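You operate a simulated robot arm through the tools that you are given. There is no shell and no other tool.

You run a simulated robot arm. Do the job below in one go: nothing can be reset, and whatever is moved stays where it is left.

JOB
Put things in order on the blue table top. At the end: the black ink block from the blue table top stands on top of the black scanner; the beaker from the blue table top stands where the black ink block stood; the blue blotter stands where the beaker stood; the clear tube from the blue table top stands on top of the white paper roll; whatever was shut is shut again. Leave all else as you found it, and nothing knocked over.

Only the result counts: the job must be done as asked and must still hold three seconds after the hand-in. Knocking over, shifting, dropping, spilling or breaking anything else fails it.

ROBOT AND FRAMES
A 5-joint arm with a two-finger parallel gripper, fixed in place. Base frame: the origin is at the foot of the arm, x ahead of it, y to its left, z up; the work surface is at about z = 0. Readings come in m, rad, newtons and seconds.
With the tool pointing down near the work surface it reaches from about 0.26 to 0.68 m from the base axis. Its first joint turns from -1.152 to 1.152 rad. The tool tilts only in the upright plane through the base axis and itself; it spins freely about its own axis. Payload 2.9 kg.
The tool frame sits at the grasp point between the pads (the TCP): z along the fingers, y along the line on which they close. The tips reach 0.03 m beyond it. Largest opening 0.11 m; finger width 0.02, thickness 0.01; the body of the gripper, 0.048 by 0.112 m, starts 0.055 m behind the TCP.
Orientation is that of the tool frame in the base frame, as a unit quaternion [w, x, y, z]. With the fingers straight down and closing along the base's y, the tool's x points along the base's -x, its y along +y and its z along -z.

CONTROLS
- The arm moves only by the tool send_rows. Its argument "deltas" is a list of rows, each a list of 6 numbers: the shift along the base's x, y, z in units of 50 mm (1.0 is 50 mm), then the turn, a rotation vector about the base's x, y, z in units of 8 degrees (1.0 is 8 degrees). In form: [[tx, ty, tz, wx, wy, wz], ...]. A call has 1 to 20 rows; each row shifts and turns the commanded pose from where the row before left it. "claw" is the gripper command, from -1 (shut) to 1 (fully open), values between in proportion, set as the call begins (left out, the last holds). A call with a number of a shift or a turn outside -1 to 1 is refused whole. Each row takes 0.2 s and may step no farther than 0.05 m and 0.15 rad from the row before; otherwise, or with a gripper value out of range, the whole call is refused. Where a pose cannot be reached the arm comes as near as it can. A force on the tool above 40 N (or 10 N above the force at the start of the call, whichever is more), or a blocked arm, ends the call early, and 0.2 s more pass. The fingers move at their own pace (about 0.108 m/s each) and stop on an object; they squeeze with about 29 N. The grip force told is the motor's: it shows also when the fingers shut on nothing. Time passes only in rows, and 0.2 s behind the last, so rows that do not move let the fingers close. It gives the time, the measured TCP pose, the force on the tool (base axes), the opening and the grip force at its end, in the units of the frame above (readings bear some noise), with the torque about the TCP (base axes, N m) and any sound that the robot's microphone picked up, and new pictures: "pictures" is both (left out), scene, wrist or none.
- Cameras (640 x 400 px; columns grow to the right, rows downward): "scene" is fixed at [0.0352, -0.4586, 0.5972]; the picture's right is [0.66, -0.75, 0.00], its down [-0.52, -0.46, -0.72] and it looks along [0.54, 0.48, -0.70] (base axes); focal length 235 px, centre (320, 200). "wrist" rides on the gripper at [0.072, 0.017, -0.103] in the tool frame; the picture's right is [-0.23, 0.97, 0.00], its down [-0.76, -0.18, -0.62] and it looks along [-0.61, -0.14, 0.78] (tool axes); focal length 222 px, centre (320, 200). There is no depth. A picture from a camera that has moved, and an enlarged one, comes with that camera's place and axes in the base frame and with its lens. The place of the scene camera against the robot may be out by one fixed shift of up to 0.012 m in any direction.
- close_up(camera, box): a new picture of the part [left, top, right, bottom] of that camera's present view, enlarged. No time passes.
- sign_off(): hands the job in; it is judged then, once.

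Places have to be worked out from the pictures, the camera data and where the tool is seen. Open the gripper and draw the arm clear of the work before you hand the job in, unless the task says otherwise.

The tools are called after "Call:" by a JSON object that holds its "op" and its "data". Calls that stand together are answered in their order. send_rows: Moves the arm, as the interface text tells. Its arguments: {"type":"object","properties":{"deltas":{"type":"array"},"claw":{"type":"number"},"pictures":{"type":"string","enum":["both","scene","wrist","none"]}},"required":["deltas"]} The other tools are called the same way: close_up (camera, box) takes an enlarged picture of a part of a camera's view; sign_off () hands the job in.

At the start:

```text
t: 0.0
ee_pos: [0.4282, 0.1025, 0.3556]
tcp_rot: [0.001, 0.0, 1.0, 0.0]
force: [-0.5, 0.4, -0.7]
ft_torque: [0.04, 0.02, -0.01]
width: 0.1102
gripper_force: 0.0
```

scene: 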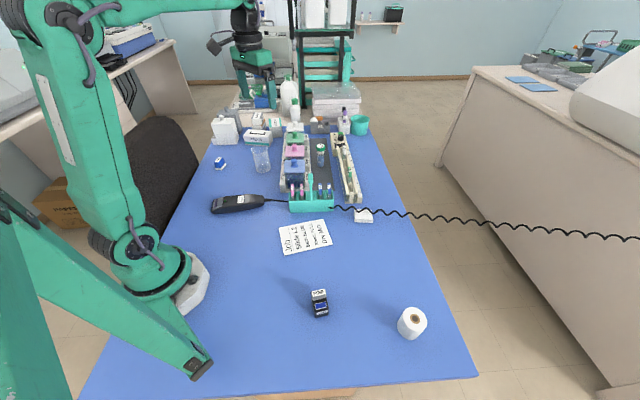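
wrist: 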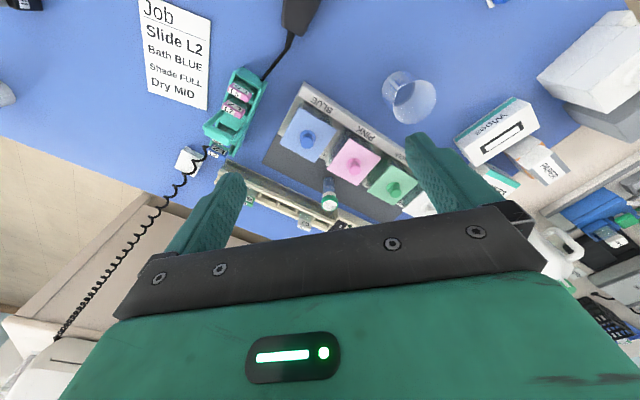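

I start by looking closer at the scene to identify the objects: the ink block, scanner, beaker, blotter, clear tube and paper roll.

Call:
{"op": "close_up", "data": {"camera": "scene", "box": [200, 80, 380, 220]}}

Call:
{"op": "close_up", "data": {"camera": "scene", "box": [270, 210, 450, 350]}}

Call:
{"op": "close_up", "data": {"camera": "wrist", "box": [180, 50, 460, 240]}}

Call:
{"op": "close_up", "data": {"camera": "scene", "box": [200, 140, 290, 220]}}

Call:
{"op": "close_up", "data": {"camera": "scene", "box": [270, 120, 380, 220]}}

```text
2.86 times, centred on (290, 150) of scene
camera zoom: at [0.0352, -0.4586, 0.5972], right [0.66, -0.75, 0.0], down [-0.52, -0.46, -0.72], along [0.54, 0.48, -0.7], focal length 672 px, centre (406, 343)
```

zoom: 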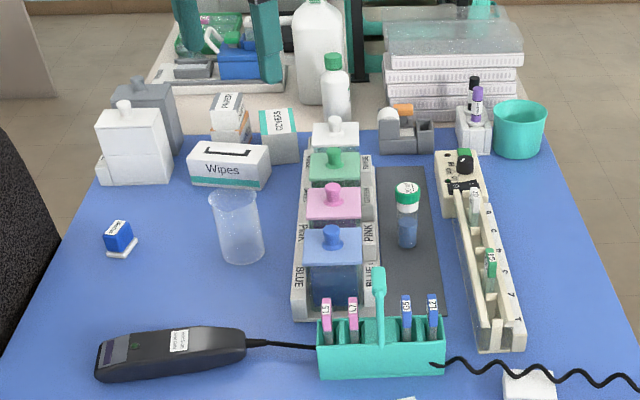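

```text
2.86 times, centred on (360, 280) of scene
camera zoom: at [0.0352, -0.4586, 0.5972], right [0.66, -0.75, 0.0], down [-0.52, -0.46, -0.72], along [0.54, 0.48, -0.7], focal length 672 px, centre (206, -29)
```

zoom: 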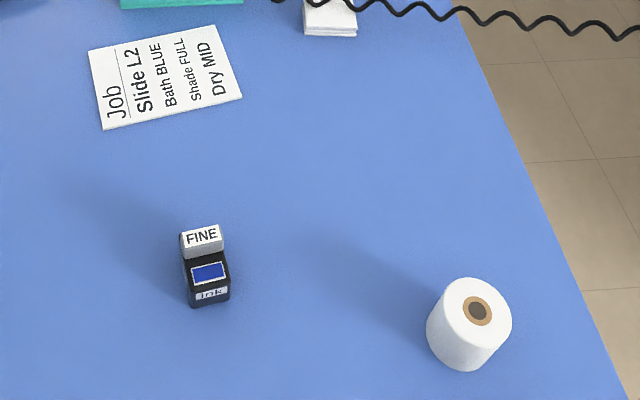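

```text
2.11 times, centred on (320, 145) of wrist
camera zoom: at [0.356, 0.1203, 0.4603], right [0.23, 0.97, 0.0], down [0.76, -0.18, 0.62], along [0.61, -0.14, -0.78], focal length 468 px, centre (320, 316)
```

zoom: 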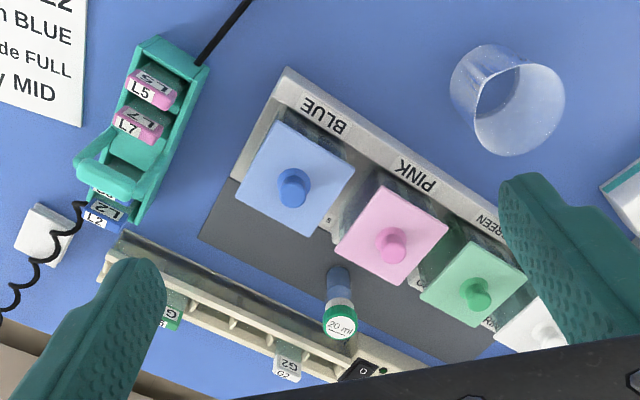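

```text
5.00 times, centred on (245, 180) of scene
camera zoom: at [0.0352, -0.4586, 0.5972], right [0.66, -0.75, 0.0], down [-0.52, -0.46, -0.72], along [0.54, 0.48, -0.7], focal length 1176 px, centre (695, 300)
```

zoom: 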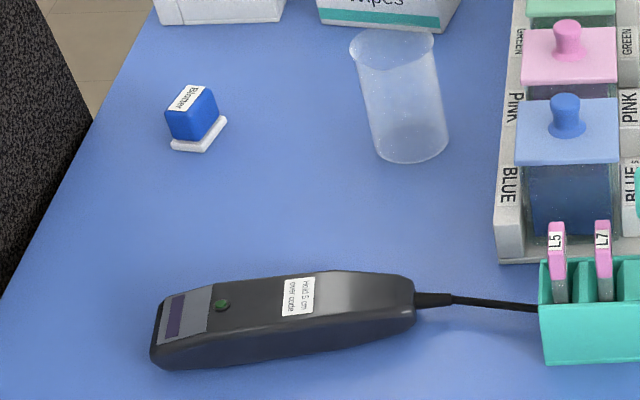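

```text
4.00 times, centred on (325, 170) of scene
camera zoom: at [0.0352, -0.4586, 0.5972], right [0.66, -0.75, 0.0], down [-0.52, -0.46, -0.72], along [0.54, 0.48, -0.7], focal length 941 px, centre (300, 320)
```

zoom: 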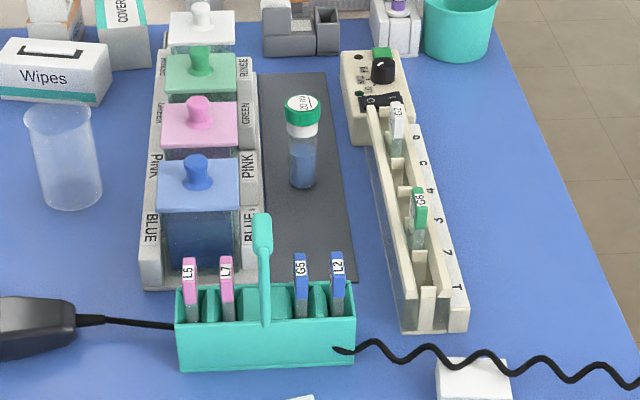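

I zoom in further on the ink block, the roll, the blotter and the tube to see their details.

Call:
{"op": "close_up", "data": {"camera": "scene", "box": [300, 280, 348, 325]}}

Call:
{"op": "close_up", "data": {"camera": "scene", "box": [385, 295, 440, 350]}}

Call:
{"op": "close_up", "data": {"camera": "scene", "box": [295, 130, 345, 175]}}

Call:
{"op": "close_up", "data": {"camera": "scene", "box": [205, 145, 235, 180]}}

Call:
{"op": "close_up", "data": {"camera": "wrist", "box": [0, 0, 100, 110]}}

Call:
{"op": "close_up", "data": {"camera": "wrist", "box": [370, 50, 450, 140]}}

```text
8.89 times, centred on (324, 302) of scene
camera zoom: at [0.0352, -0.4586, 0.5972], right [0.66, -0.75, 0.0], down [-0.52, -0.46, -0.72], along [0.54, 0.48, -0.7], focal length 2091 px, centre (284, -711)
```

zoom: 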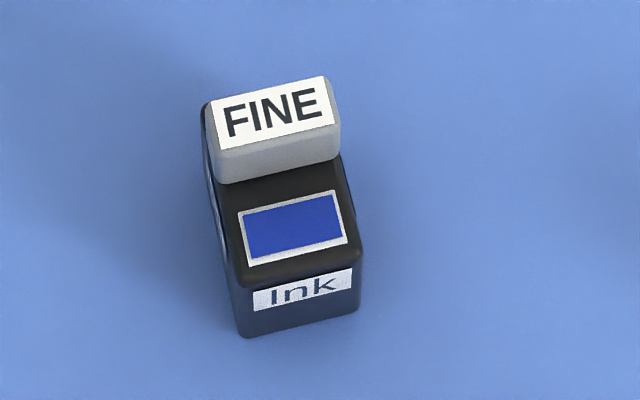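

```text
7.27 times, centred on (412, 322) of scene
camera zoom: at [0.0352, -0.4586, 0.5972], right [0.66, -0.75, 0.0], down [-0.52, -0.46, -0.72], along [0.54, 0.48, -0.7], focal length 1711 px, centre (-353, -691)
```

zoom: 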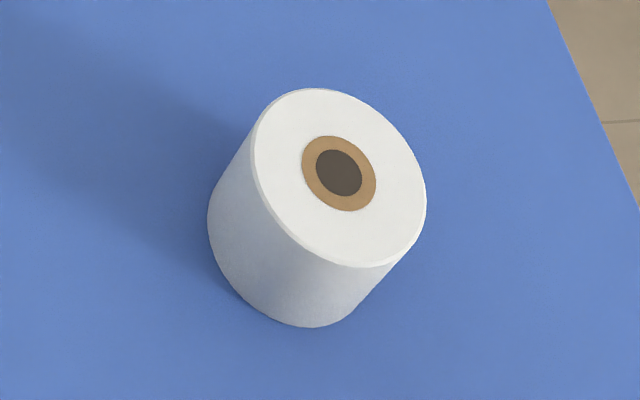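

```text
8.89 times, centred on (320, 152) of scene
camera zoom: at [0.0352, -0.4586, 0.5972], right [0.66, -0.75, 0.0], down [-0.52, -0.46, -0.72], along [0.54, 0.48, -0.7], focal length 2091 px, centre (320, 622)
```

zoom: 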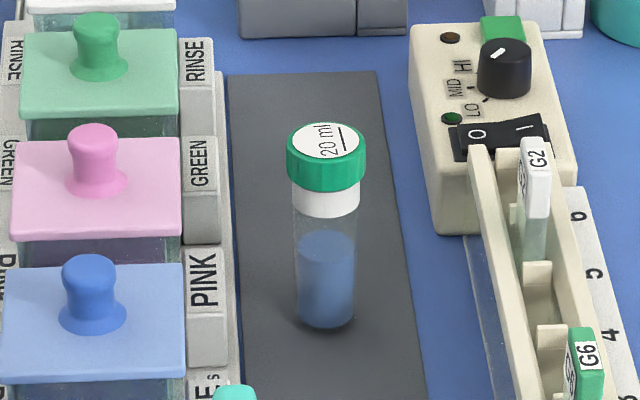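

```text
11.43 times, centred on (220, 162) of scene
camera zoom: at [0.0352, -0.4586, 0.5972], right [0.66, -0.75, 0.0], down [-0.52, -0.46, -0.72], along [0.54, 0.48, -0.7], focal length 2689 px, centre (1463, 629)
```

zoom: 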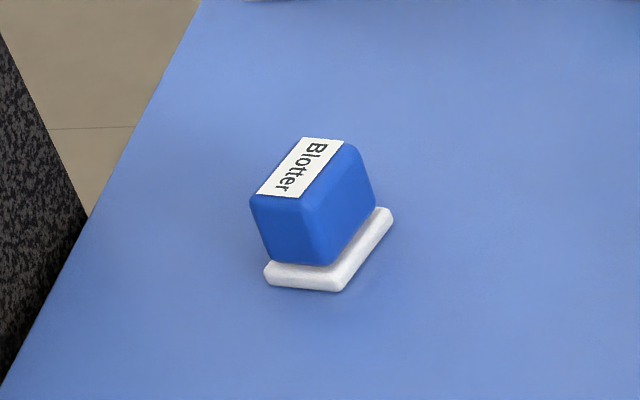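

```text
3.64 times, centred on (50, 55) of wrist
camera zoom: at [0.356, 0.1203, 0.4603], right [0.23, 0.97, 0.0], down [0.76, -0.18, 0.62], along [0.61, -0.14, -0.78], focal length 808 px, centre (1302, 727)
```

zoom: 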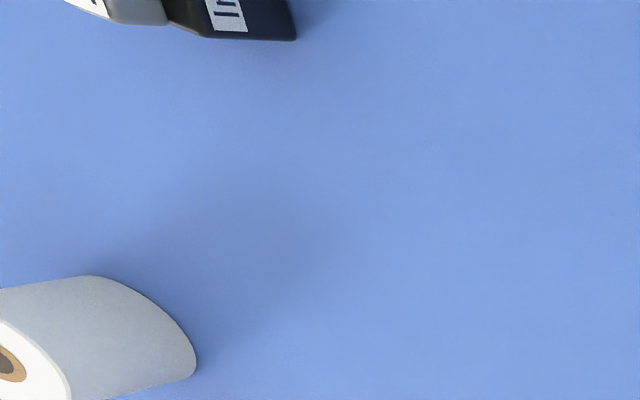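

```text
4.44 times, centred on (410, 95) of wrist
camera zoom: at [0.356, 0.1203, 0.4603], right [0.23, 0.97, 0.0], down [0.76, -0.18, 0.62], along [0.61, -0.14, -0.78], focal length 987 px, centre (-80, 667)
```

zoom: 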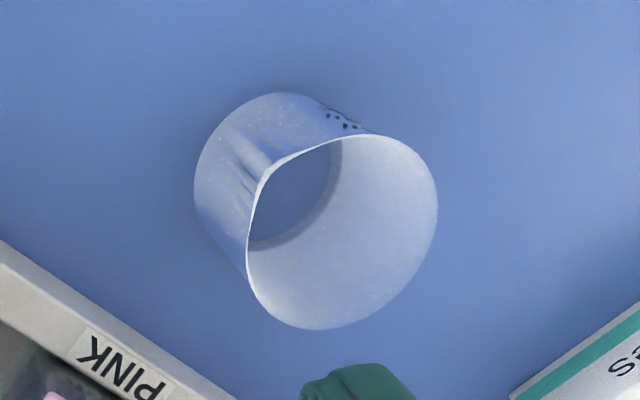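

The ink block seems to be near (0.21, -0.30), long axis about 54°. I move above it with the fingers turned to close across its short side, to view it with the wrist camera.

Call:
{"op": "send_rows", "data": {"deltas": [[-0.436, -0.805, -0.211, 0, 0, 0.6625], [-0.436, -0.805, -0.211, 0, 0, 0.6625], [-0.436, -0.805, -0.211, 0, 0, 0.6625], [-0.436, -0.805, -0.211, 0, 0, 0.6625], [-0.436, -0.805, -0.211, 0, 0, 0.6625], [-0.436, -0.805, -0.211, 0, 0, 0.6625], [-0.436, -0.805, -0.211, 0, 0, 0.6625], [-0.436, -0.805, -0.211, 0, 0, 0.6625], [-0.436, -0.805, -0.211, 0, 0, 0.6625], [-0.436, -0.805, -0.211, 0, 0, 0.6625], [0, 0, 0, 0, 0, 0]], "claw": 1}}

```text
t: 2.4
ee_pos: [0.2087, -0.2985, 0.25]
tcp_rot: [-0.001, -0.446, 0.895, 0.0]
force: [0.0, -0.4, -0.1]
ft_torque: [-0.02, 0.0, -0.01]
width: 0.11
gripper_force: 0.1
camera wrist: at [0.1528, -0.3457, 0.3543], right [-0.64, 0.77, 0.0], down [0.6, 0.5, 0.62], along [0.48, 0.4, -0.78], focal length 222 px, centre (320, 200)
```

scene: 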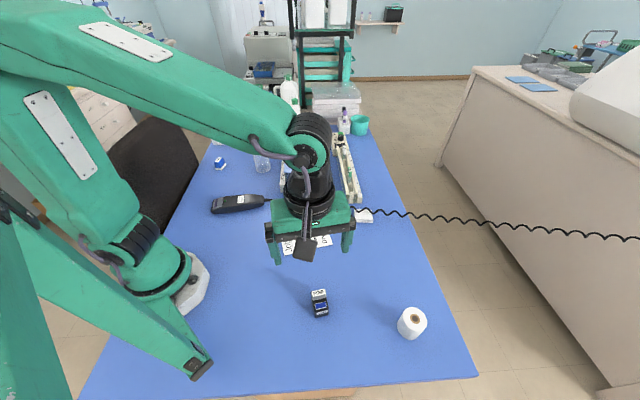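
wrist: 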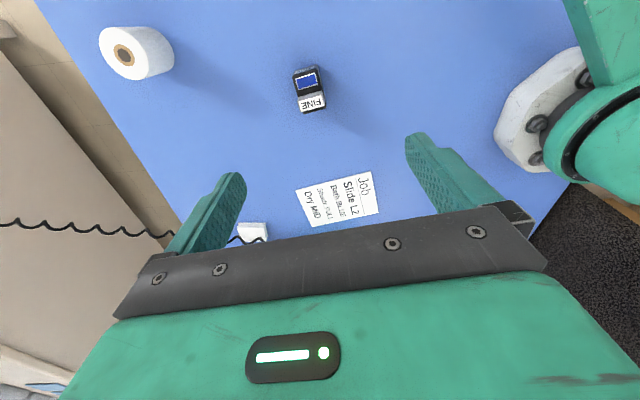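

I zoom on the ink block and roll in the wrist view to fix their positions.

Call:
{"op": "close_up", "data": {"camera": "wrist", "box": [280, 55, 344, 120]}}

Call:
{"op": "close_up", "data": {"camera": "wrist", "box": [90, 15, 190, 90]}}

```text
6.15 times, centred on (312, 88) of wrist
camera zoom: at [0.1528, -0.3457, 0.3543], right [-0.64, 0.77, 0.0], down [0.6, 0.5, 0.62], along [0.48, 0.4, -0.78], focal length 1367 px, centre (369, 892)
```

zoom: 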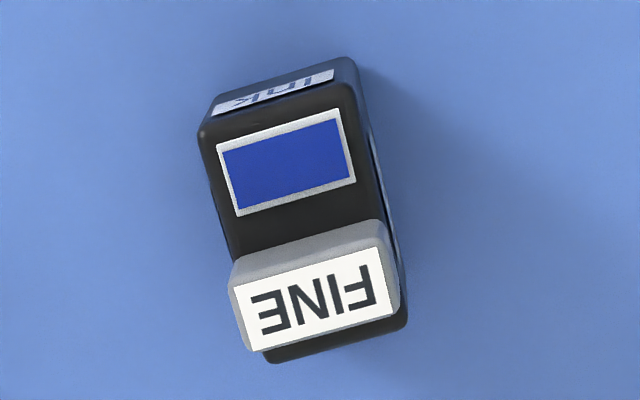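

```text
5.33 times, centred on (140, 52) of wrist
camera zoom: at [0.1528, -0.3457, 0.3543], right [-0.64, 0.77, 0.0], down [0.6, 0.5, 0.62], along [0.48, 0.4, -0.78], focal length 1185 px, centre (1280, 987)
```

zoom: 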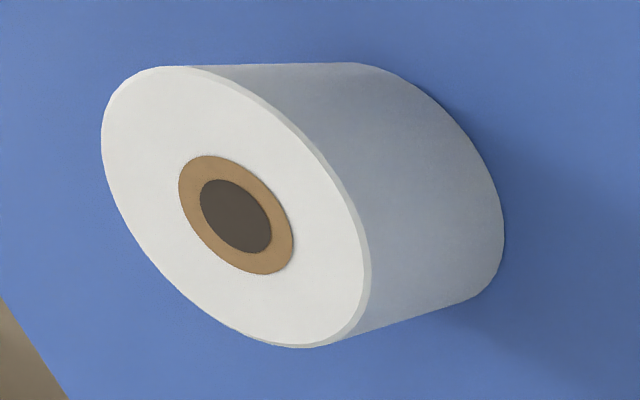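

The wrist view puts the ink block centre near (0.217, -0.308), about 0.032 × 0.048 and 0.034 tall, plus the cap. I descend with open fingers, then take a look before closing.

Call:
{"op": "send_rows", "data": {"deltas": [[0.1, -0.1, -0.8, 0, 0, 0.2], [0.074, -0.1, -0.8, 0, 0, 0], [0, 0, -0.8, 0, 0, 0], [0, 0, -0.8, 0, 0, 0], [0, 0, -0.6, 0, 0, 0], [0, 0, -0.4, 0, 0, 0], [0, 0, -0.08, 0, 0, 0], [0, 0, 0, 0, 0, 0]], "claw": 1}}

```text
t: 4.2
ee_pos: [0.2186, -0.3088, 0.0368]
tcp_rot: [0.0, -0.459, 0.888, 0.0]
force: [0.2, -0.7, 0.7]
ft_torque: [0.0, 0.01, -0.01]
width: 0.1102
gripper_force: 0.0
camera wrist: at [0.1636, -0.3577, 0.1416], right [-0.66, 0.75, 0.0], down [0.59, 0.52, 0.62], along [0.47, 0.41, -0.78], focal length 222 px, centre (320, 200)
```

scene: 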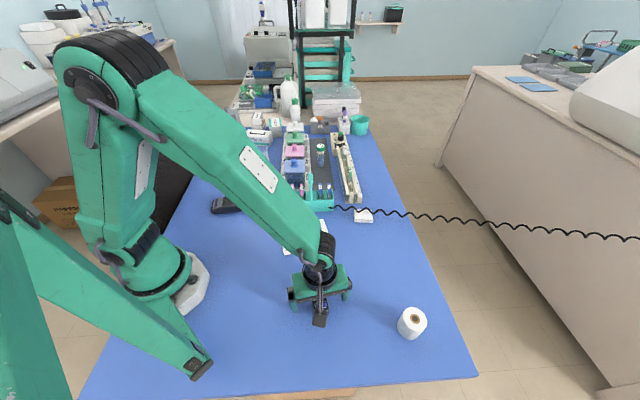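
wrist: 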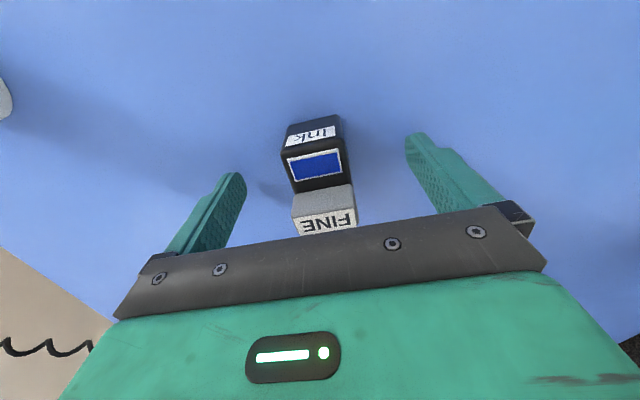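

The block lies between the fingers; I zoom to confirm its alignment before closing.

Call:
{"op": "close_up", "data": {"camera": "wrist", "box": [240, 100, 400, 240]}}

```text
2.86 times, centred on (320, 170) of wrist
camera zoom: at [0.1636, -0.3577, 0.1416], right [-0.66, 0.75, 0.0], down [0.59, 0.52, 0.62], along [0.47, 0.41, -0.78], focal length 635 px, centre (320, 286)
```

zoom: 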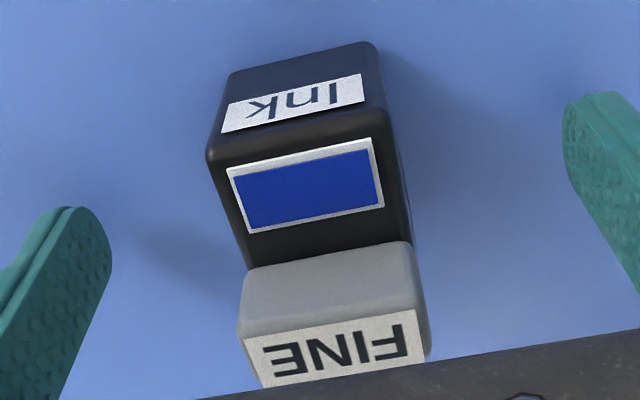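

The block's centre is computed at (0.217, -0.309), matching the TCP. I close the gripper on it.

Call:
{"op": "send_rows", "data": {"deltas": [[0, 0, 0, 0, 0, 0], [0, 0, 0, 0, 0, 0], [0, 0, 0, 0, 0, 0], [0, 0, 0, 0, 0, 0]], "claw": -1, "pictures": "wrist"}}

```text
t: 5.2
ee_pos: [0.2187, -0.3079, 0.0366]
tcp_rot: [0.0, -0.458, 0.889, 0.0]
force: [-0.3, 0.7, -0.5]
ft_torque: [-0.04, -0.03, 0.01]
width: 0.0336
gripper_force: 28.6
camera wrist: at [0.1636, -0.3577, 0.1418], right [-0.66, 0.75, 0.0], down [0.59, 0.52, 0.62], along [0.47, 0.41, -0.78], focal length 222 px, centre (320, 200)
```

wrist: 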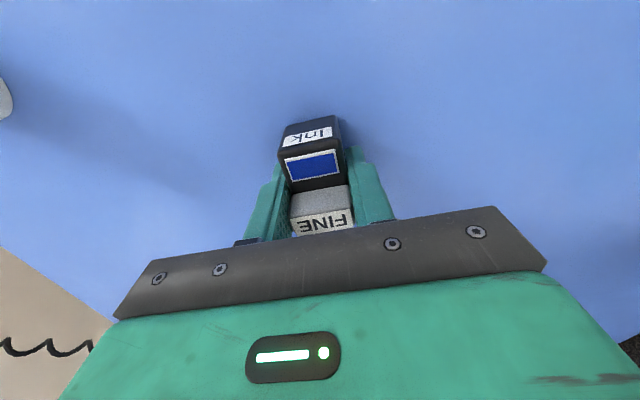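

Gripped (width 0.0336). I lift and carry it over towards the scanner on an arc, turning -90° so its long axis lies along the scanner, staying high.

Call:
{"op": "send_rows", "data": {"deltas": [[0, 0, 0.4, 0, 0, 0], [0, 0, 0.8, 0, 0, 0], [0, 0, 0.9, 0, 0, 0], [0, 0, 0.9, 0, 0, 0], [0, 0, 0.9, 0, 0, -0.9], [0.371, 0.727, 0, 0, 0, -0.9], [0.371, 0.727, 0, 0, 0, -0.9], [0.371, 0.727, 0, 0, 0, -0.9], [0.371, 0.727, 0, 0, 0, -0.9], [0.371, 0.727, 0, 0, 0, -0.9], [0.371, 0.727, 0, 0, 0, -0.9], [-0.16, 0.88, 0, 0, 0, -0.9], [-0.16, 0.88, 0, 0, 0, -0.9], [-0.16, 0.88, 0, 0, 0, -0.9], [-0.16, 0.88, 0, 0, 0, -0.9], [-0.16, 0.88, 0, 0, 0, -0.9], [0, 0, 0, 0, 0, -0.45], [0, 0, 0, 0, 0, 0]]}}

```text
t: 9.0
ee_pos: [0.2893, 0.1302, 0.2324]
tcp_rot: [0.0, 0.305, 0.952, 0.0]
force: [0.1, -0.2, -0.6]
ft_torque: [0.01, -0.04, 0.03]
width: 0.0337
gripper_force: 29.9
camera wrist: at [0.2412, 0.1864, 0.3363], right [0.75, 0.66, 0.0], down [0.52, -0.59, 0.62], along [0.41, -0.47, -0.78], focal length 222 px, centre (320, 200)
```

scene: 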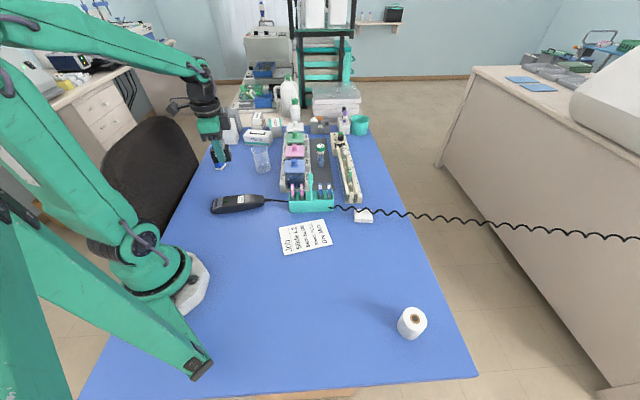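
wrist: 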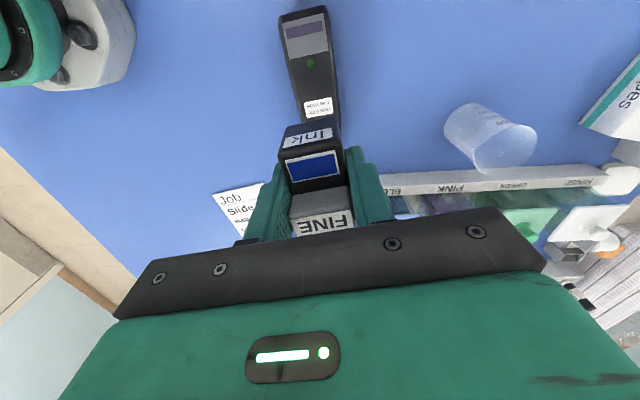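

The scanner lies just behind the held block in the wrist view. I zoom in on it to measure its axis and width.

Call:
{"op": "close_up", "data": {"camera": "wrist", "box": [230, 0, 400, 130]}}

Call:
{"op": "close_up", "data": {"camera": "scene", "box": [200, 180, 280, 225]}}

```text
3.08 times, centred on (315, 65) of wrist
camera zoom: at [0.2412, 0.1864, 0.3363], right [0.75, 0.66, 0.0], down [0.52, -0.59, 0.62], along [0.41, -0.47, -0.78], focal length 684 px, centre (335, 615)
```

zoom: 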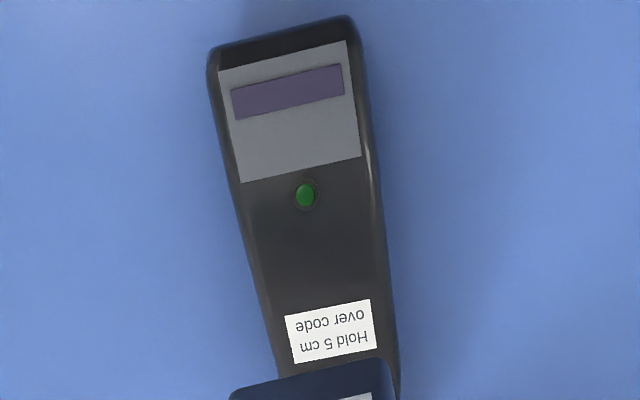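

```text
8.00 times, centred on (240, 202) of scene
camera zoom: at [0.0352, -0.4586, 0.5972], right [0.66, -0.75, 0.0], down [-0.52, -0.46, -0.72], along [0.54, 0.48, -0.7], focal length 1882 px, centre (960, 180)
```

zoom: 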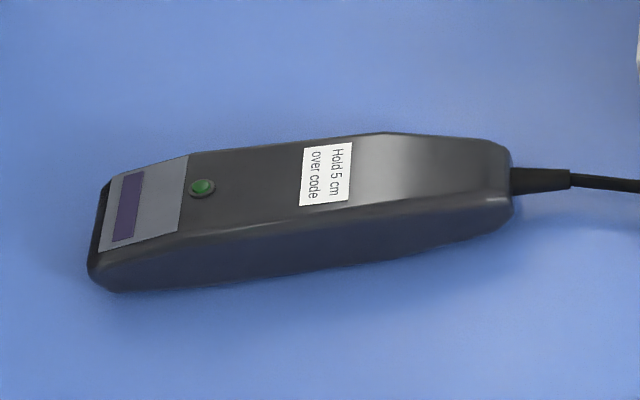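

The scanner's flat mid section between button and label centres near (0.287, 0.130), with its axis about -38.5°. I align above it and lower to leave the block bottom clearly above it.

Call:
{"op": "send_rows", "data": {"deltas": [[-0.026, -0.036, -0.5, 0, 0, -0.375], [0, 0, -0.8, 0, 0, 0], [0, 0, -0.8, 0, 0, 0], [0, 0, -0.4, 0, 0, 0], [0, 0, 0, 0, 0, 0]]}}

```text
t: 10.2
ee_pos: [0.2885, 0.1276, 0.1061]
tcp_rot: [0.0, 0.328, 0.945, 0.001]
force: [0.4, -0.5, -0.9]
ft_torque: [-0.04, -0.04, -0.02]
width: 0.0337
gripper_force: 28.7
camera wrist: at [0.2433, 0.1872, 0.211], right [0.78, 0.62, 0.0], down [0.49, -0.61, 0.62], along [0.39, -0.49, -0.78], focal length 222 px, centre (320, 200)
```

scene: 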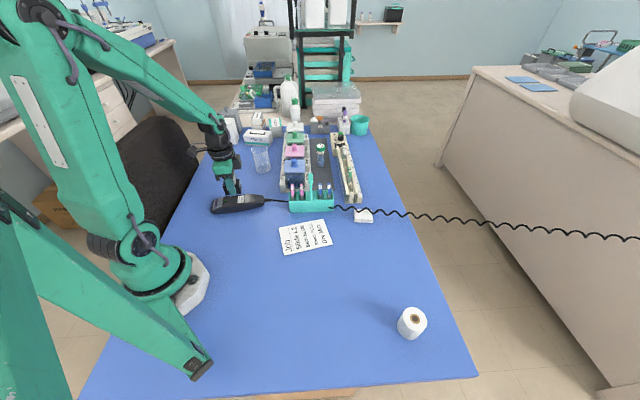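
wrist: 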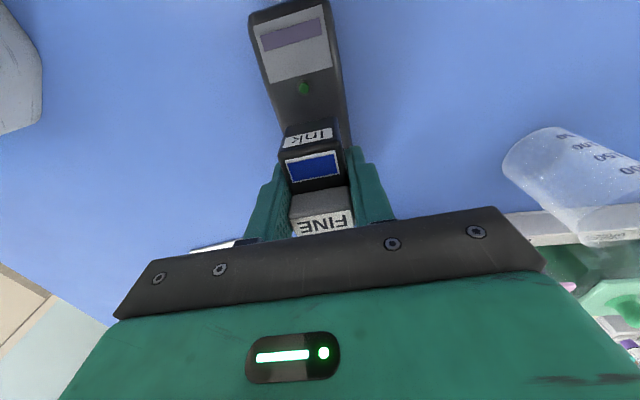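

Call:
{"op": "close_up", "data": {"camera": "wrist", "box": [220, 0, 400, 150]}}

Call:
{"op": "close_up", "data": {"camera": "scene", "box": [200, 150, 280, 220]}}

```text
2.67 times, centred on (310, 75) of wrist
camera zoom: at [0.2433, 0.1872, 0.211], right [0.78, 0.62, 0.0], down [0.49, -0.61, 0.62], along [0.39, -0.49, -0.78], focal length 592 px, centre (347, 533)
```

zoom: 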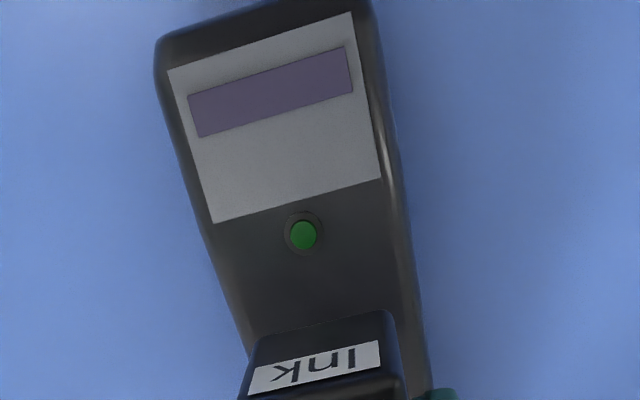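

```text
5.71 times, centred on (240, 185) of scene
camera zoom: at [0.0352, -0.4586, 0.5972], right [0.66, -0.75, 0.0], down [-0.52, -0.46, -0.72], along [0.54, 0.48, -0.7], focal length 1344 px, centre (777, 286)
```

zoom: 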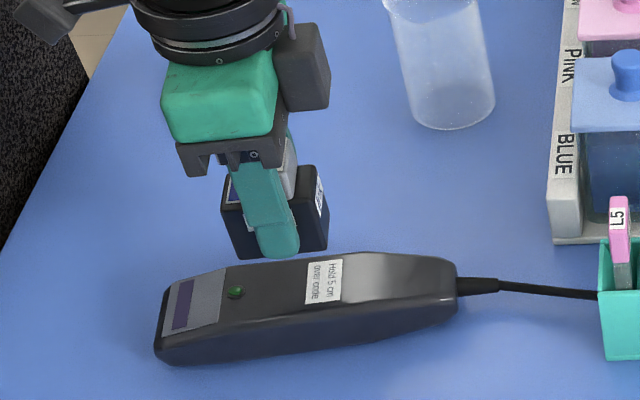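

Scanner top is estimated at z ≈ 0.033 and the block sits well over its axis. I lower close to it, then creep down watching the force.

Call:
{"op": "send_rows", "data": {"deltas": [[0, 0, -0.3, 0, 0, 0], [0, 0, -0.2, 0, 0, 0], [0, 0, -0.06, 0, 0, 0], [0, 0, 0, 0, 0, 0]]}}

Call:
{"op": "close_up", "data": {"camera": "scene", "box": [200, 160, 280, 220]}}

```text
t: 11.2
ee_pos: [0.289, 0.1279, 0.0797]
tcp_rot: [0.0, 0.328, 0.945, 0.001]
force: [-1.0, 0.4, -0.3]
ft_torque: [0.03, 0.0, 0.0]
width: 0.0335
gripper_force: 28.6
camera wrist: at [0.2424, 0.186, 0.1836], right [0.78, 0.62, 0.0], down [0.49, -0.61, 0.62], along [0.39, -0.49, -0.78], focal length 222 px, centre (320, 200)
```

scene: 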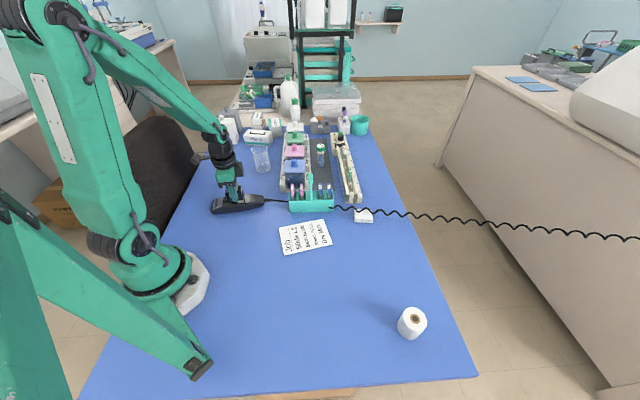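
wrist: 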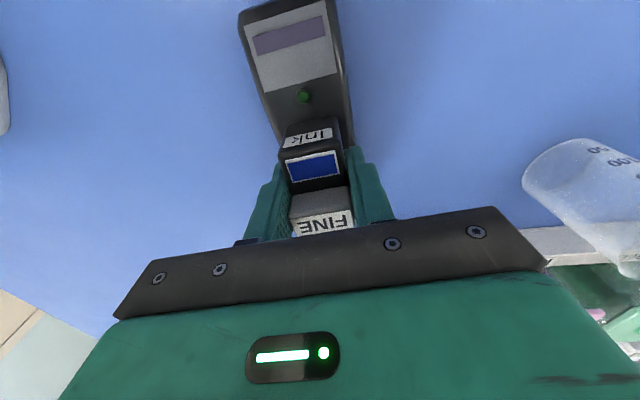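

```text
6.67 times, centred on (240, 190) of scene
camera zoom: at [0.0352, -0.4586, 0.5972], right [0.66, -0.75, 0.0], down [-0.52, -0.46, -0.72], along [0.54, 0.48, -0.7], focal length 1568 px, centre (853, 267)
```

zoom: 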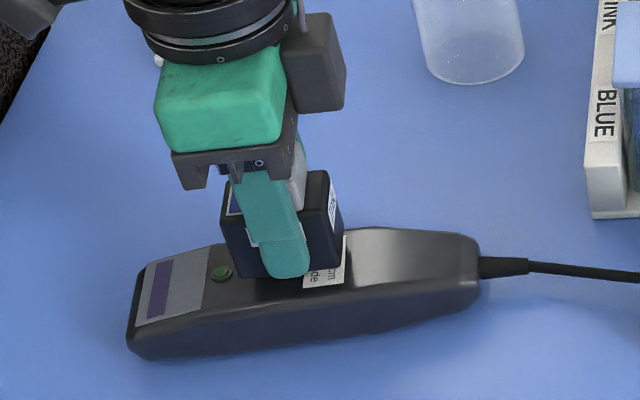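

The block is lined up over the scanner with about a centimetre to go. I creep down in small rows.

Call:
{"op": "send_rows", "data": {"deltas": [[0, 0, -0.04, 0, 0, 0], [0, 0, -0.04, 0, 0, 0], [0, 0, -0.04, 0, 0, 0], [0, 0, 0, 0, 0, 0]], "pictures": "none"}}

```text
t: 12.2
ee_pos: [0.2888, 0.1277, 0.0739]
tcp_rot: [0.0, 0.329, 0.944, 0.0]
force: [-1.3, 0.0, -1.0]
ft_torque: [0.0, 0.0, -0.04]
width: 0.0339
gripper_force: 29.2
```

No contact yet at TCP z = 0.074. I keep creeping down.

Call:
{"op": "send_rows", "data": {"deltas": [[0, 0, -0.03, 0, 0, 0], [0, 0, -0.03, 0, 0, 0], [0, 0, 0, 0, 0, 0]], "pictures": "none"}}

```text
t: 13.0
ee_pos: [0.288, 0.1277, 0.0699]
tcp_rot: [0.0, 0.329, 0.944, -0.001]
force: [-1.8, 0.0, 4.2]
ft_torque: [0.03, 0.04, 0.02]
width: 0.0336
gripper_force: 29.2
```

A force of about 4 N suggests first contact at TCP z ≈ 0.070. I take a close look.

Call:
{"op": "send_rows", "data": {"deltas": [[0, 0, -0.02, 0, 0, 0], [0, 0, 0, 0, 0, 0]], "pictures": "scene"}}

Call:
{"op": "close_up", "data": {"camera": "scene", "box": [200, 170, 280, 220]}}

Call:
{"op": "close_up", "data": {"camera": "wrist", "box": [220, 0, 400, 200]}}

```text
t: 13.6
ee_pos: [0.2886, 0.1266, 0.0696]
tcp_rot: [0.001, 0.329, 0.944, 0.0]
force: [-4.7, -1.5, 22.6]
ft_torque: [-0.07, 0.3, -0.01]
width: 0.0338
gripper_force: 29.7
```

scene: 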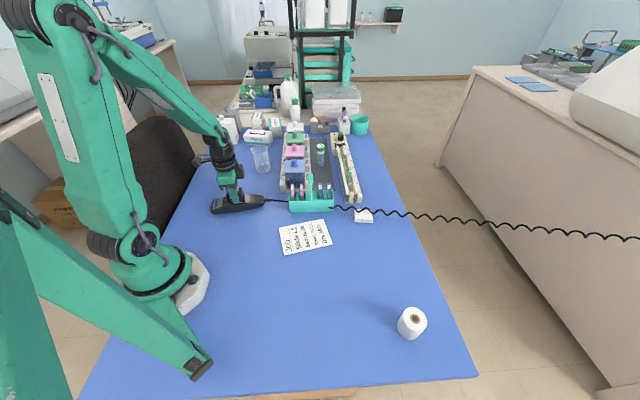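

```text
8.00 times, centred on (240, 195) of scene
camera zoom: at [0.0352, -0.4586, 0.5972], right [0.66, -0.75, 0.0], down [-0.52, -0.46, -0.72], along [0.54, 0.48, -0.7], focal length 1882 px, centre (960, 240)
```

zoom: 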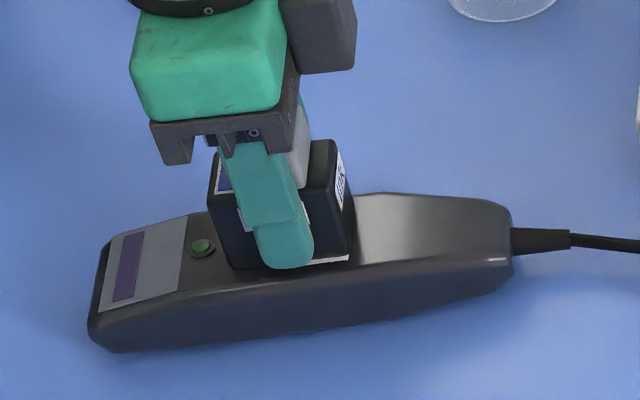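

```text
2.00 times, centred on (310, 100) of wrist
camera zoom: at [0.2429, 0.1864, 0.1746], right [0.78, 0.62, 0.0], down [0.49, -0.61, 0.62], along [0.39, -0.49, -0.78], focal length 444 px, centre (340, 400)
```

zoom: 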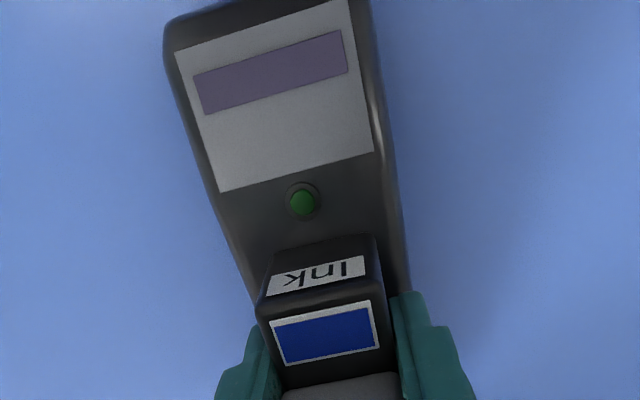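

The block rests on the flat of the scanner with 22 N. I ease off half a millimetre and open the fingers a little first.

Call:
{"op": "send_rows", "data": {"deltas": [[0, 0, 0.012, 0, 0, 0], [0, 0, 0, 0, 0, 0]], "pictures": "none"}}

Call:
{"op": "send_rows", "data": {"deltas": [[0, 0, 0, 0, 0, 0], [0, 0, 0, 0, 0, 0], [0, 0, 0, 0, 0, 0]], "claw": 0.1, "pictures": "both"}}

Call:
{"op": "close_up", "data": {"camera": "scene", "box": [200, 170, 280, 220]}}

```text
t: 14.2
ee_pos: [0.2893, 0.1273, 0.07]
tcp_rot: [0.001, 0.329, 0.944, 0.0]
force: [-5.4, 6.0, 25.3]
ft_torque: [0.18, 0.23, 0.04]
width: 0.0337
gripper_force: 28.9
```

```text
t: 15.0
ee_pos: [0.2885, 0.1268, 0.07]
tcp_rot: [0.0, 0.329, 0.944, 0.0]
force: [0.7, -0.1, 0.3]
ft_torque: [-0.02, 0.01, -0.01]
width: 0.0607
gripper_force: 0.1
camera wrist: at [0.2428, 0.1857, 0.1739], right [0.78, 0.62, 0.0], down [0.49, -0.61, 0.62], along [0.39, -0.49, -0.78], focal length 222 px, centre (320, 200)
```

scene: 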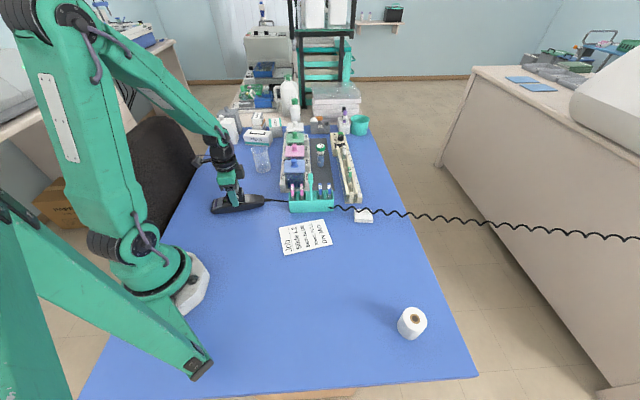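
wrist: 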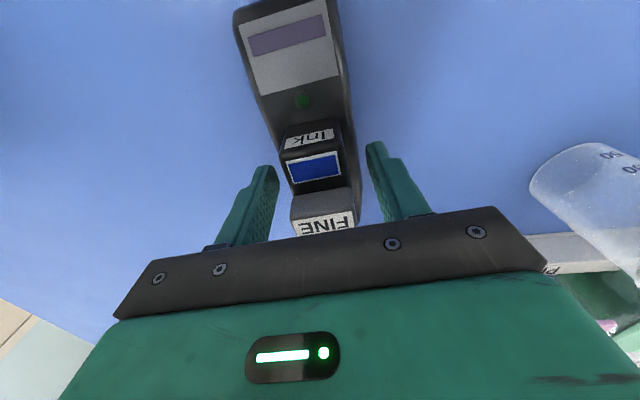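

```text
8.00 times, centred on (240, 195) of scene
camera zoom: at [0.0352, -0.4586, 0.5972], right [0.66, -0.75, 0.0], down [-0.52, -0.46, -0.72], along [0.54, 0.48, -0.7], focal length 1882 px, centre (960, 240)
```

zoom: 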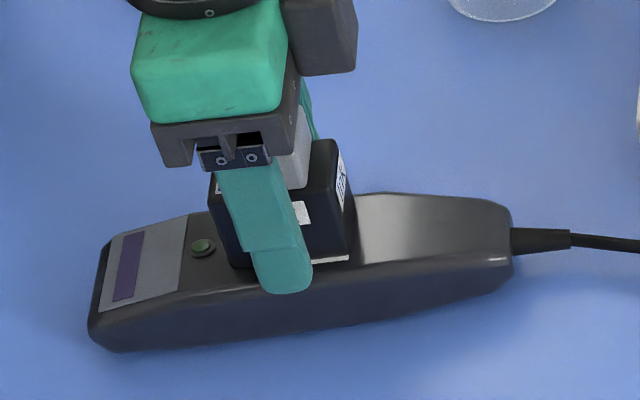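

The ink block stands freely on the scanner. I rise straight up, then move over the beaker with the fingers set to close parallel to the jar tray.

Call:
{"op": "send_rows", "data": {"deltas": [[0, 0, 0.3, 0, 0, 0], [0, 0, 0.7, 0, 0, 0], [0, 0, 0.9, 0, 0, 0], [0, 0, 0.9, 0, 0, 0], [0, 0, 0.8, 0, 0, 0], [0.784, 0.468, 0, 0, 0, -0.265], [0.784, 0.468, 0, 0, 0, -0.265], [0.784, 0.468, 0, 0, 0, -0.265], [0.784, 0.468, 0, 0, 0, -0.265], [0.784, 0.468, 0, 0, 0, -0.265], [0, 0, 0, 0, 0, 0]]}}

Call:
{"op": "close_up", "data": {"camera": "wrist", "box": [240, 20, 400, 140]}}

Call:
{"op": "close_up", "data": {"camera": "scene", "box": [200, 140, 290, 220]}}

```text
t: 17.4
ee_pos: [0.486, 0.2441, 0.2483]
tcp_rot: [0.0, 0.415, 0.91, -0.002]
force: [0.2, -0.2, -0.8]
ft_torque: [0.02, -0.02, 0.01]
width: 0.0604
gripper_force: 0.0
camera wrist: at [0.4526, 0.3111, 0.3521], right [0.88, 0.47, 0.0], down [0.37, -0.69, 0.62], along [0.29, -0.55, -0.78], focal length 222 px, centre (320, 200)
```

scene: 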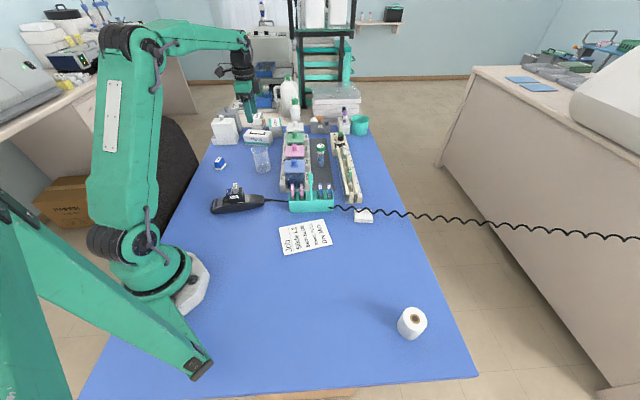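
wrist: 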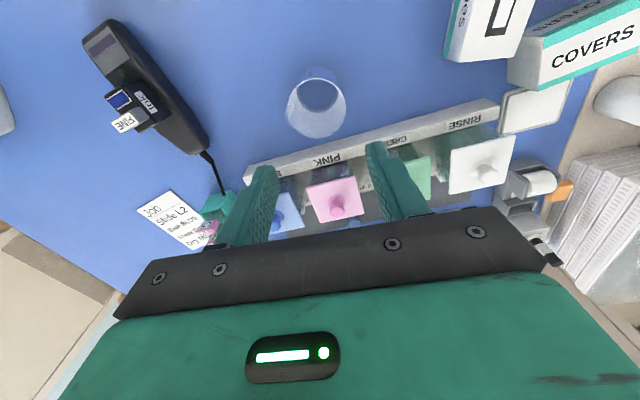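

```text
3.33 times, centred on (320, 80) of wrist
camera zoom: at [0.4526, 0.3111, 0.3521], right [0.88, 0.47, 0.0], down [0.37, -0.69, 0.62], along [0.29, -0.55, -0.78], focal length 740 px, centre (320, 600)
```

zoom: 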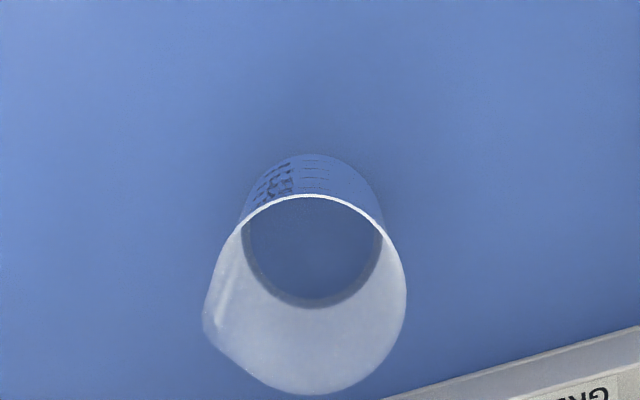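

```text
5.00 times, centred on (245, 180) of scene
camera zoom: at [0.0353, -0.4586, 0.5972], right [0.66, -0.75, 0.0], down [-0.52, -0.46, -0.72], along [0.54, 0.48, -0.7], focal length 1176 px, centre (695, 300)
```

zoom: 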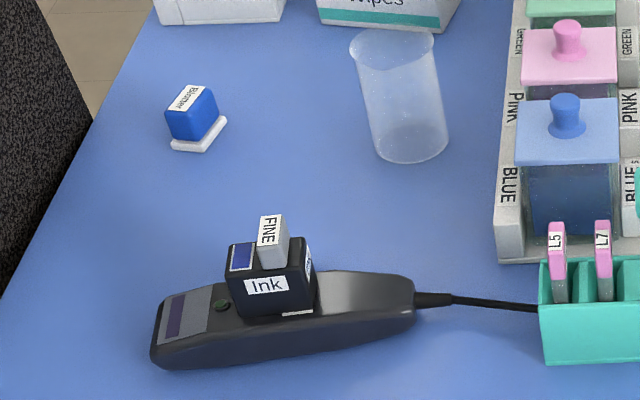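

Ink is stable on the scanner; the beaker base is at about (0.486, 0.243), right under the TCP. I zoom on the rim to find its spout before choosing the closing direction.

Call:
{"op": "close_up", "data": {"camera": "scene", "box": [242, 140, 282, 178]}}

Call:
{"op": "close_up", "data": {"camera": "wrist", "box": [275, 55, 355, 145]}}

```text
10.53 times, centred on (262, 159) of scene
camera zoom: at [0.0353, -0.4586, 0.5972], right [0.66, -0.75, 0.0], down [-0.52, -0.46, -0.72], along [0.54, 0.48, -0.7], focal length 2477 px, centre (930, 632)
```

zoom: 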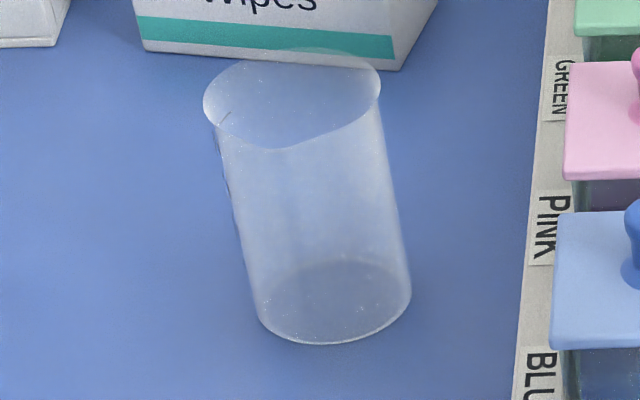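

```text
4.44 times, centred on (315, 100) of wrist
camera zoom: at [0.4526, 0.3111, 0.3521], right [0.88, 0.47, 0.0], down [0.37, -0.69, 0.62], along [0.29, -0.55, -0.78], focal length 987 px, centre (342, 644)
```

zoom: 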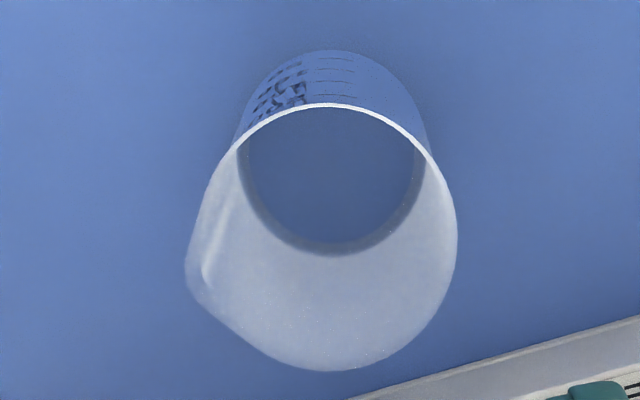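

The spout points along ~221°, right on the present closing axis, so I turn the hand by +64° (closing axis ~105°), open to ~0.1 m and come down to just above the rim for a look.

Call:
{"op": "send_rows", "data": {"deltas": [[0, 0, 0, 0, 0, 1], [0, 0, 0, 0, 0, 1], [0, 0, 0, 0, 0, 1], [0, 0, 0, 0, 0, 1], [0, 0, 0, 0, 0, 1], [0, 0, -0.5, 0, 0, 1], [0, 0, -0.6, 0, 0, 1], [0, 0, -0.6, 0, 0, 1], [0, 0, -0.5, 0, 0, 0], [0, 0, 0, 0, 0, 0]], "claw": 0.8}}

Call:
{"op": "close_up", "data": {"camera": "wrist", "box": [160, 20, 480, 240]}}

```text
t: 19.6
ee_pos: [0.4847, 0.2435, 0.1401]
tcp_rot: [0.001, -0.13, 0.991, 0.0]
force: [0.8, -0.5, -0.9]
ft_torque: [0.0, 0.02, -0.01]
width: 0.0989
gripper_force: 0.0
camera wrist: at [0.4107, 0.2418, 0.2446], right [-0.03, 1.0, 0.0], down [0.78, 0.03, 0.62], along [0.62, 0.02, -0.78], focal length 222 px, centre (320, 200)
```

scene: 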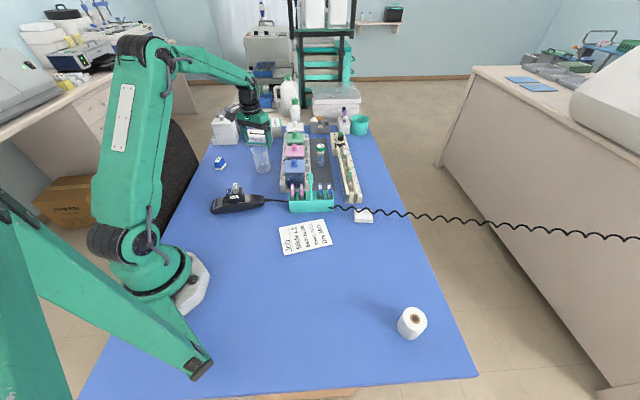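
wrist: 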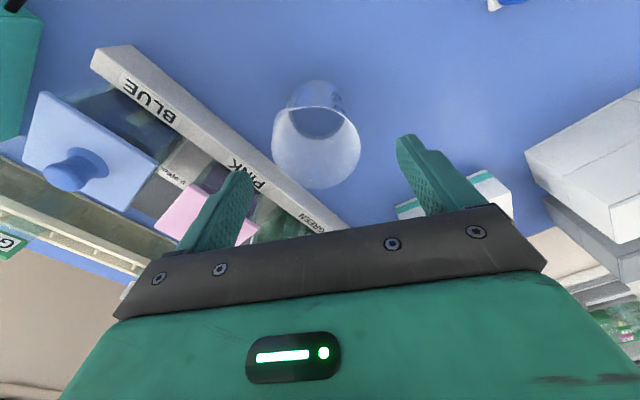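

```text
1.82 times, centred on (320, 130) of wrist
camera zoom: at [0.4107, 0.2418, 0.2446], right [-0.03, 1.0, 0.0], down [0.78, 0.03, 0.62], along [0.62, 0.02, -0.78], focal length 404 px, centre (320, 327)
```

zoom: 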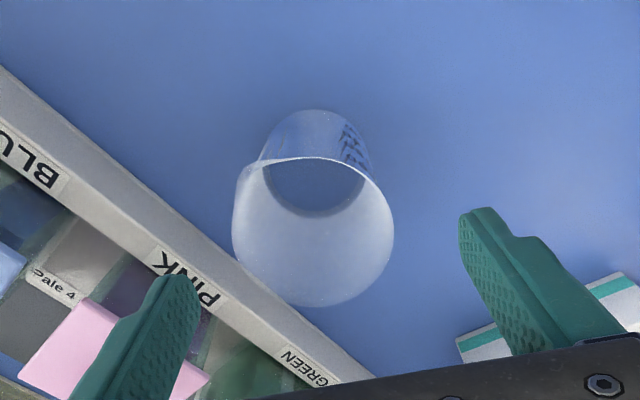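

The beaker is centred between the fingers with clear gaps to the tray. I descend to TCP z ≈ 0.066 and close.

Call:
{"op": "send_rows", "data": {"deltas": [[0, -0.03, -0.5, 0, 0, 0], [0, 0, -0.5, 0, 0, 0], [0, 0, -0.3, 0, 0, 0], [0, 0, -0.18, 0, 0, 0], [0, 0, 0, 0, 0, 0]]}}

Call:
{"op": "close_up", "data": {"camera": "wrist", "box": [160, 60, 480, 260]}}

Call:
{"op": "close_up", "data": {"camera": "scene", "box": [220, 110, 320, 190]}}

```text
t: 20.8
ee_pos: [0.4836, 0.2429, 0.066]
tcp_rot: [-0.001, -0.131, 0.991, 0.0]
force: [-0.3, -0.3, -0.3]
ft_torque: [0.01, 0.04, -0.01]
width: 0.099
gripper_force: 0.0
camera wrist: at [0.4108, 0.2413, 0.1695], right [-0.03, 1.0, 0.0], down [0.78, 0.03, 0.62], along [0.62, 0.02, -0.78], focal length 222 px, centre (320, 200)
```

scene: 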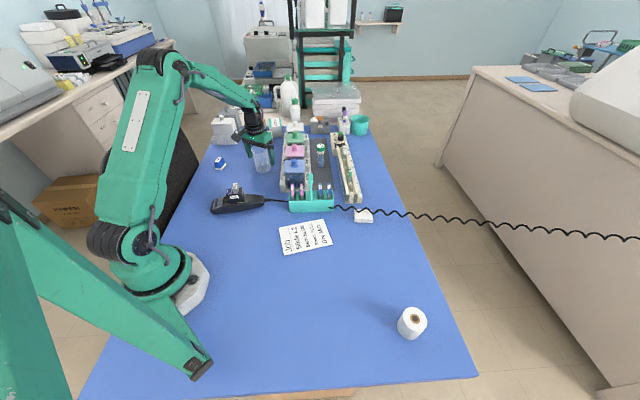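
wrist: 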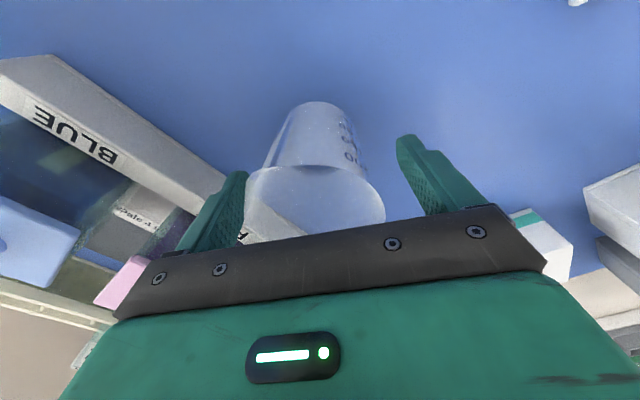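

```text
2.00 times, centred on (320, 160) of wrist
camera zoom: at [0.4108, 0.2413, 0.1695], right [-0.03, 1.0, 0.0], down [0.78, 0.03, 0.62], along [0.62, 0.02, -0.78], focal length 444 px, centre (320, 280)
```

zoom: 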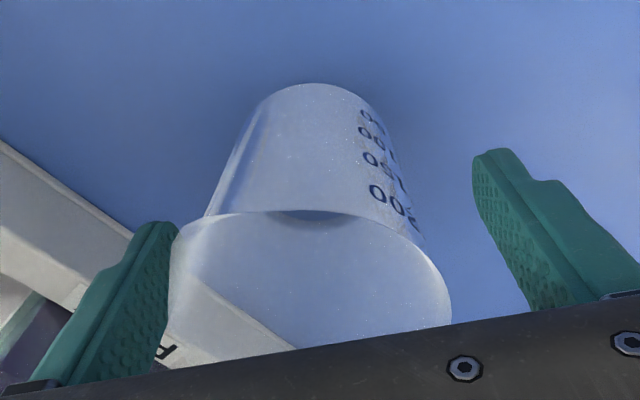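

```text
5.00 times, centred on (270, 150) of scene
camera zoom: at [0.0352, -0.4586, 0.5972], right [0.66, -0.75, 0.0], down [-0.52, -0.46, -0.72], along [0.54, 0.48, -0.7], focal length 1176 px, centre (570, 450)
```

zoom: 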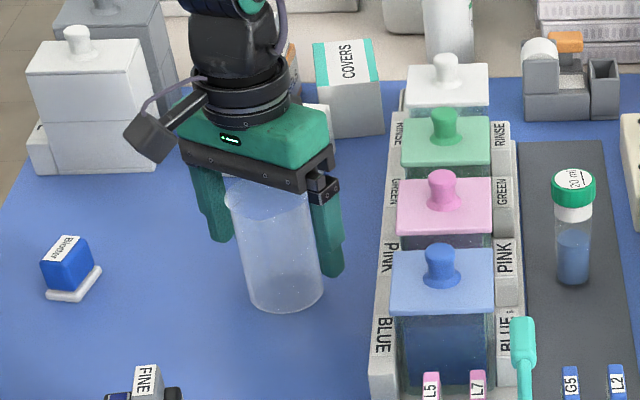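

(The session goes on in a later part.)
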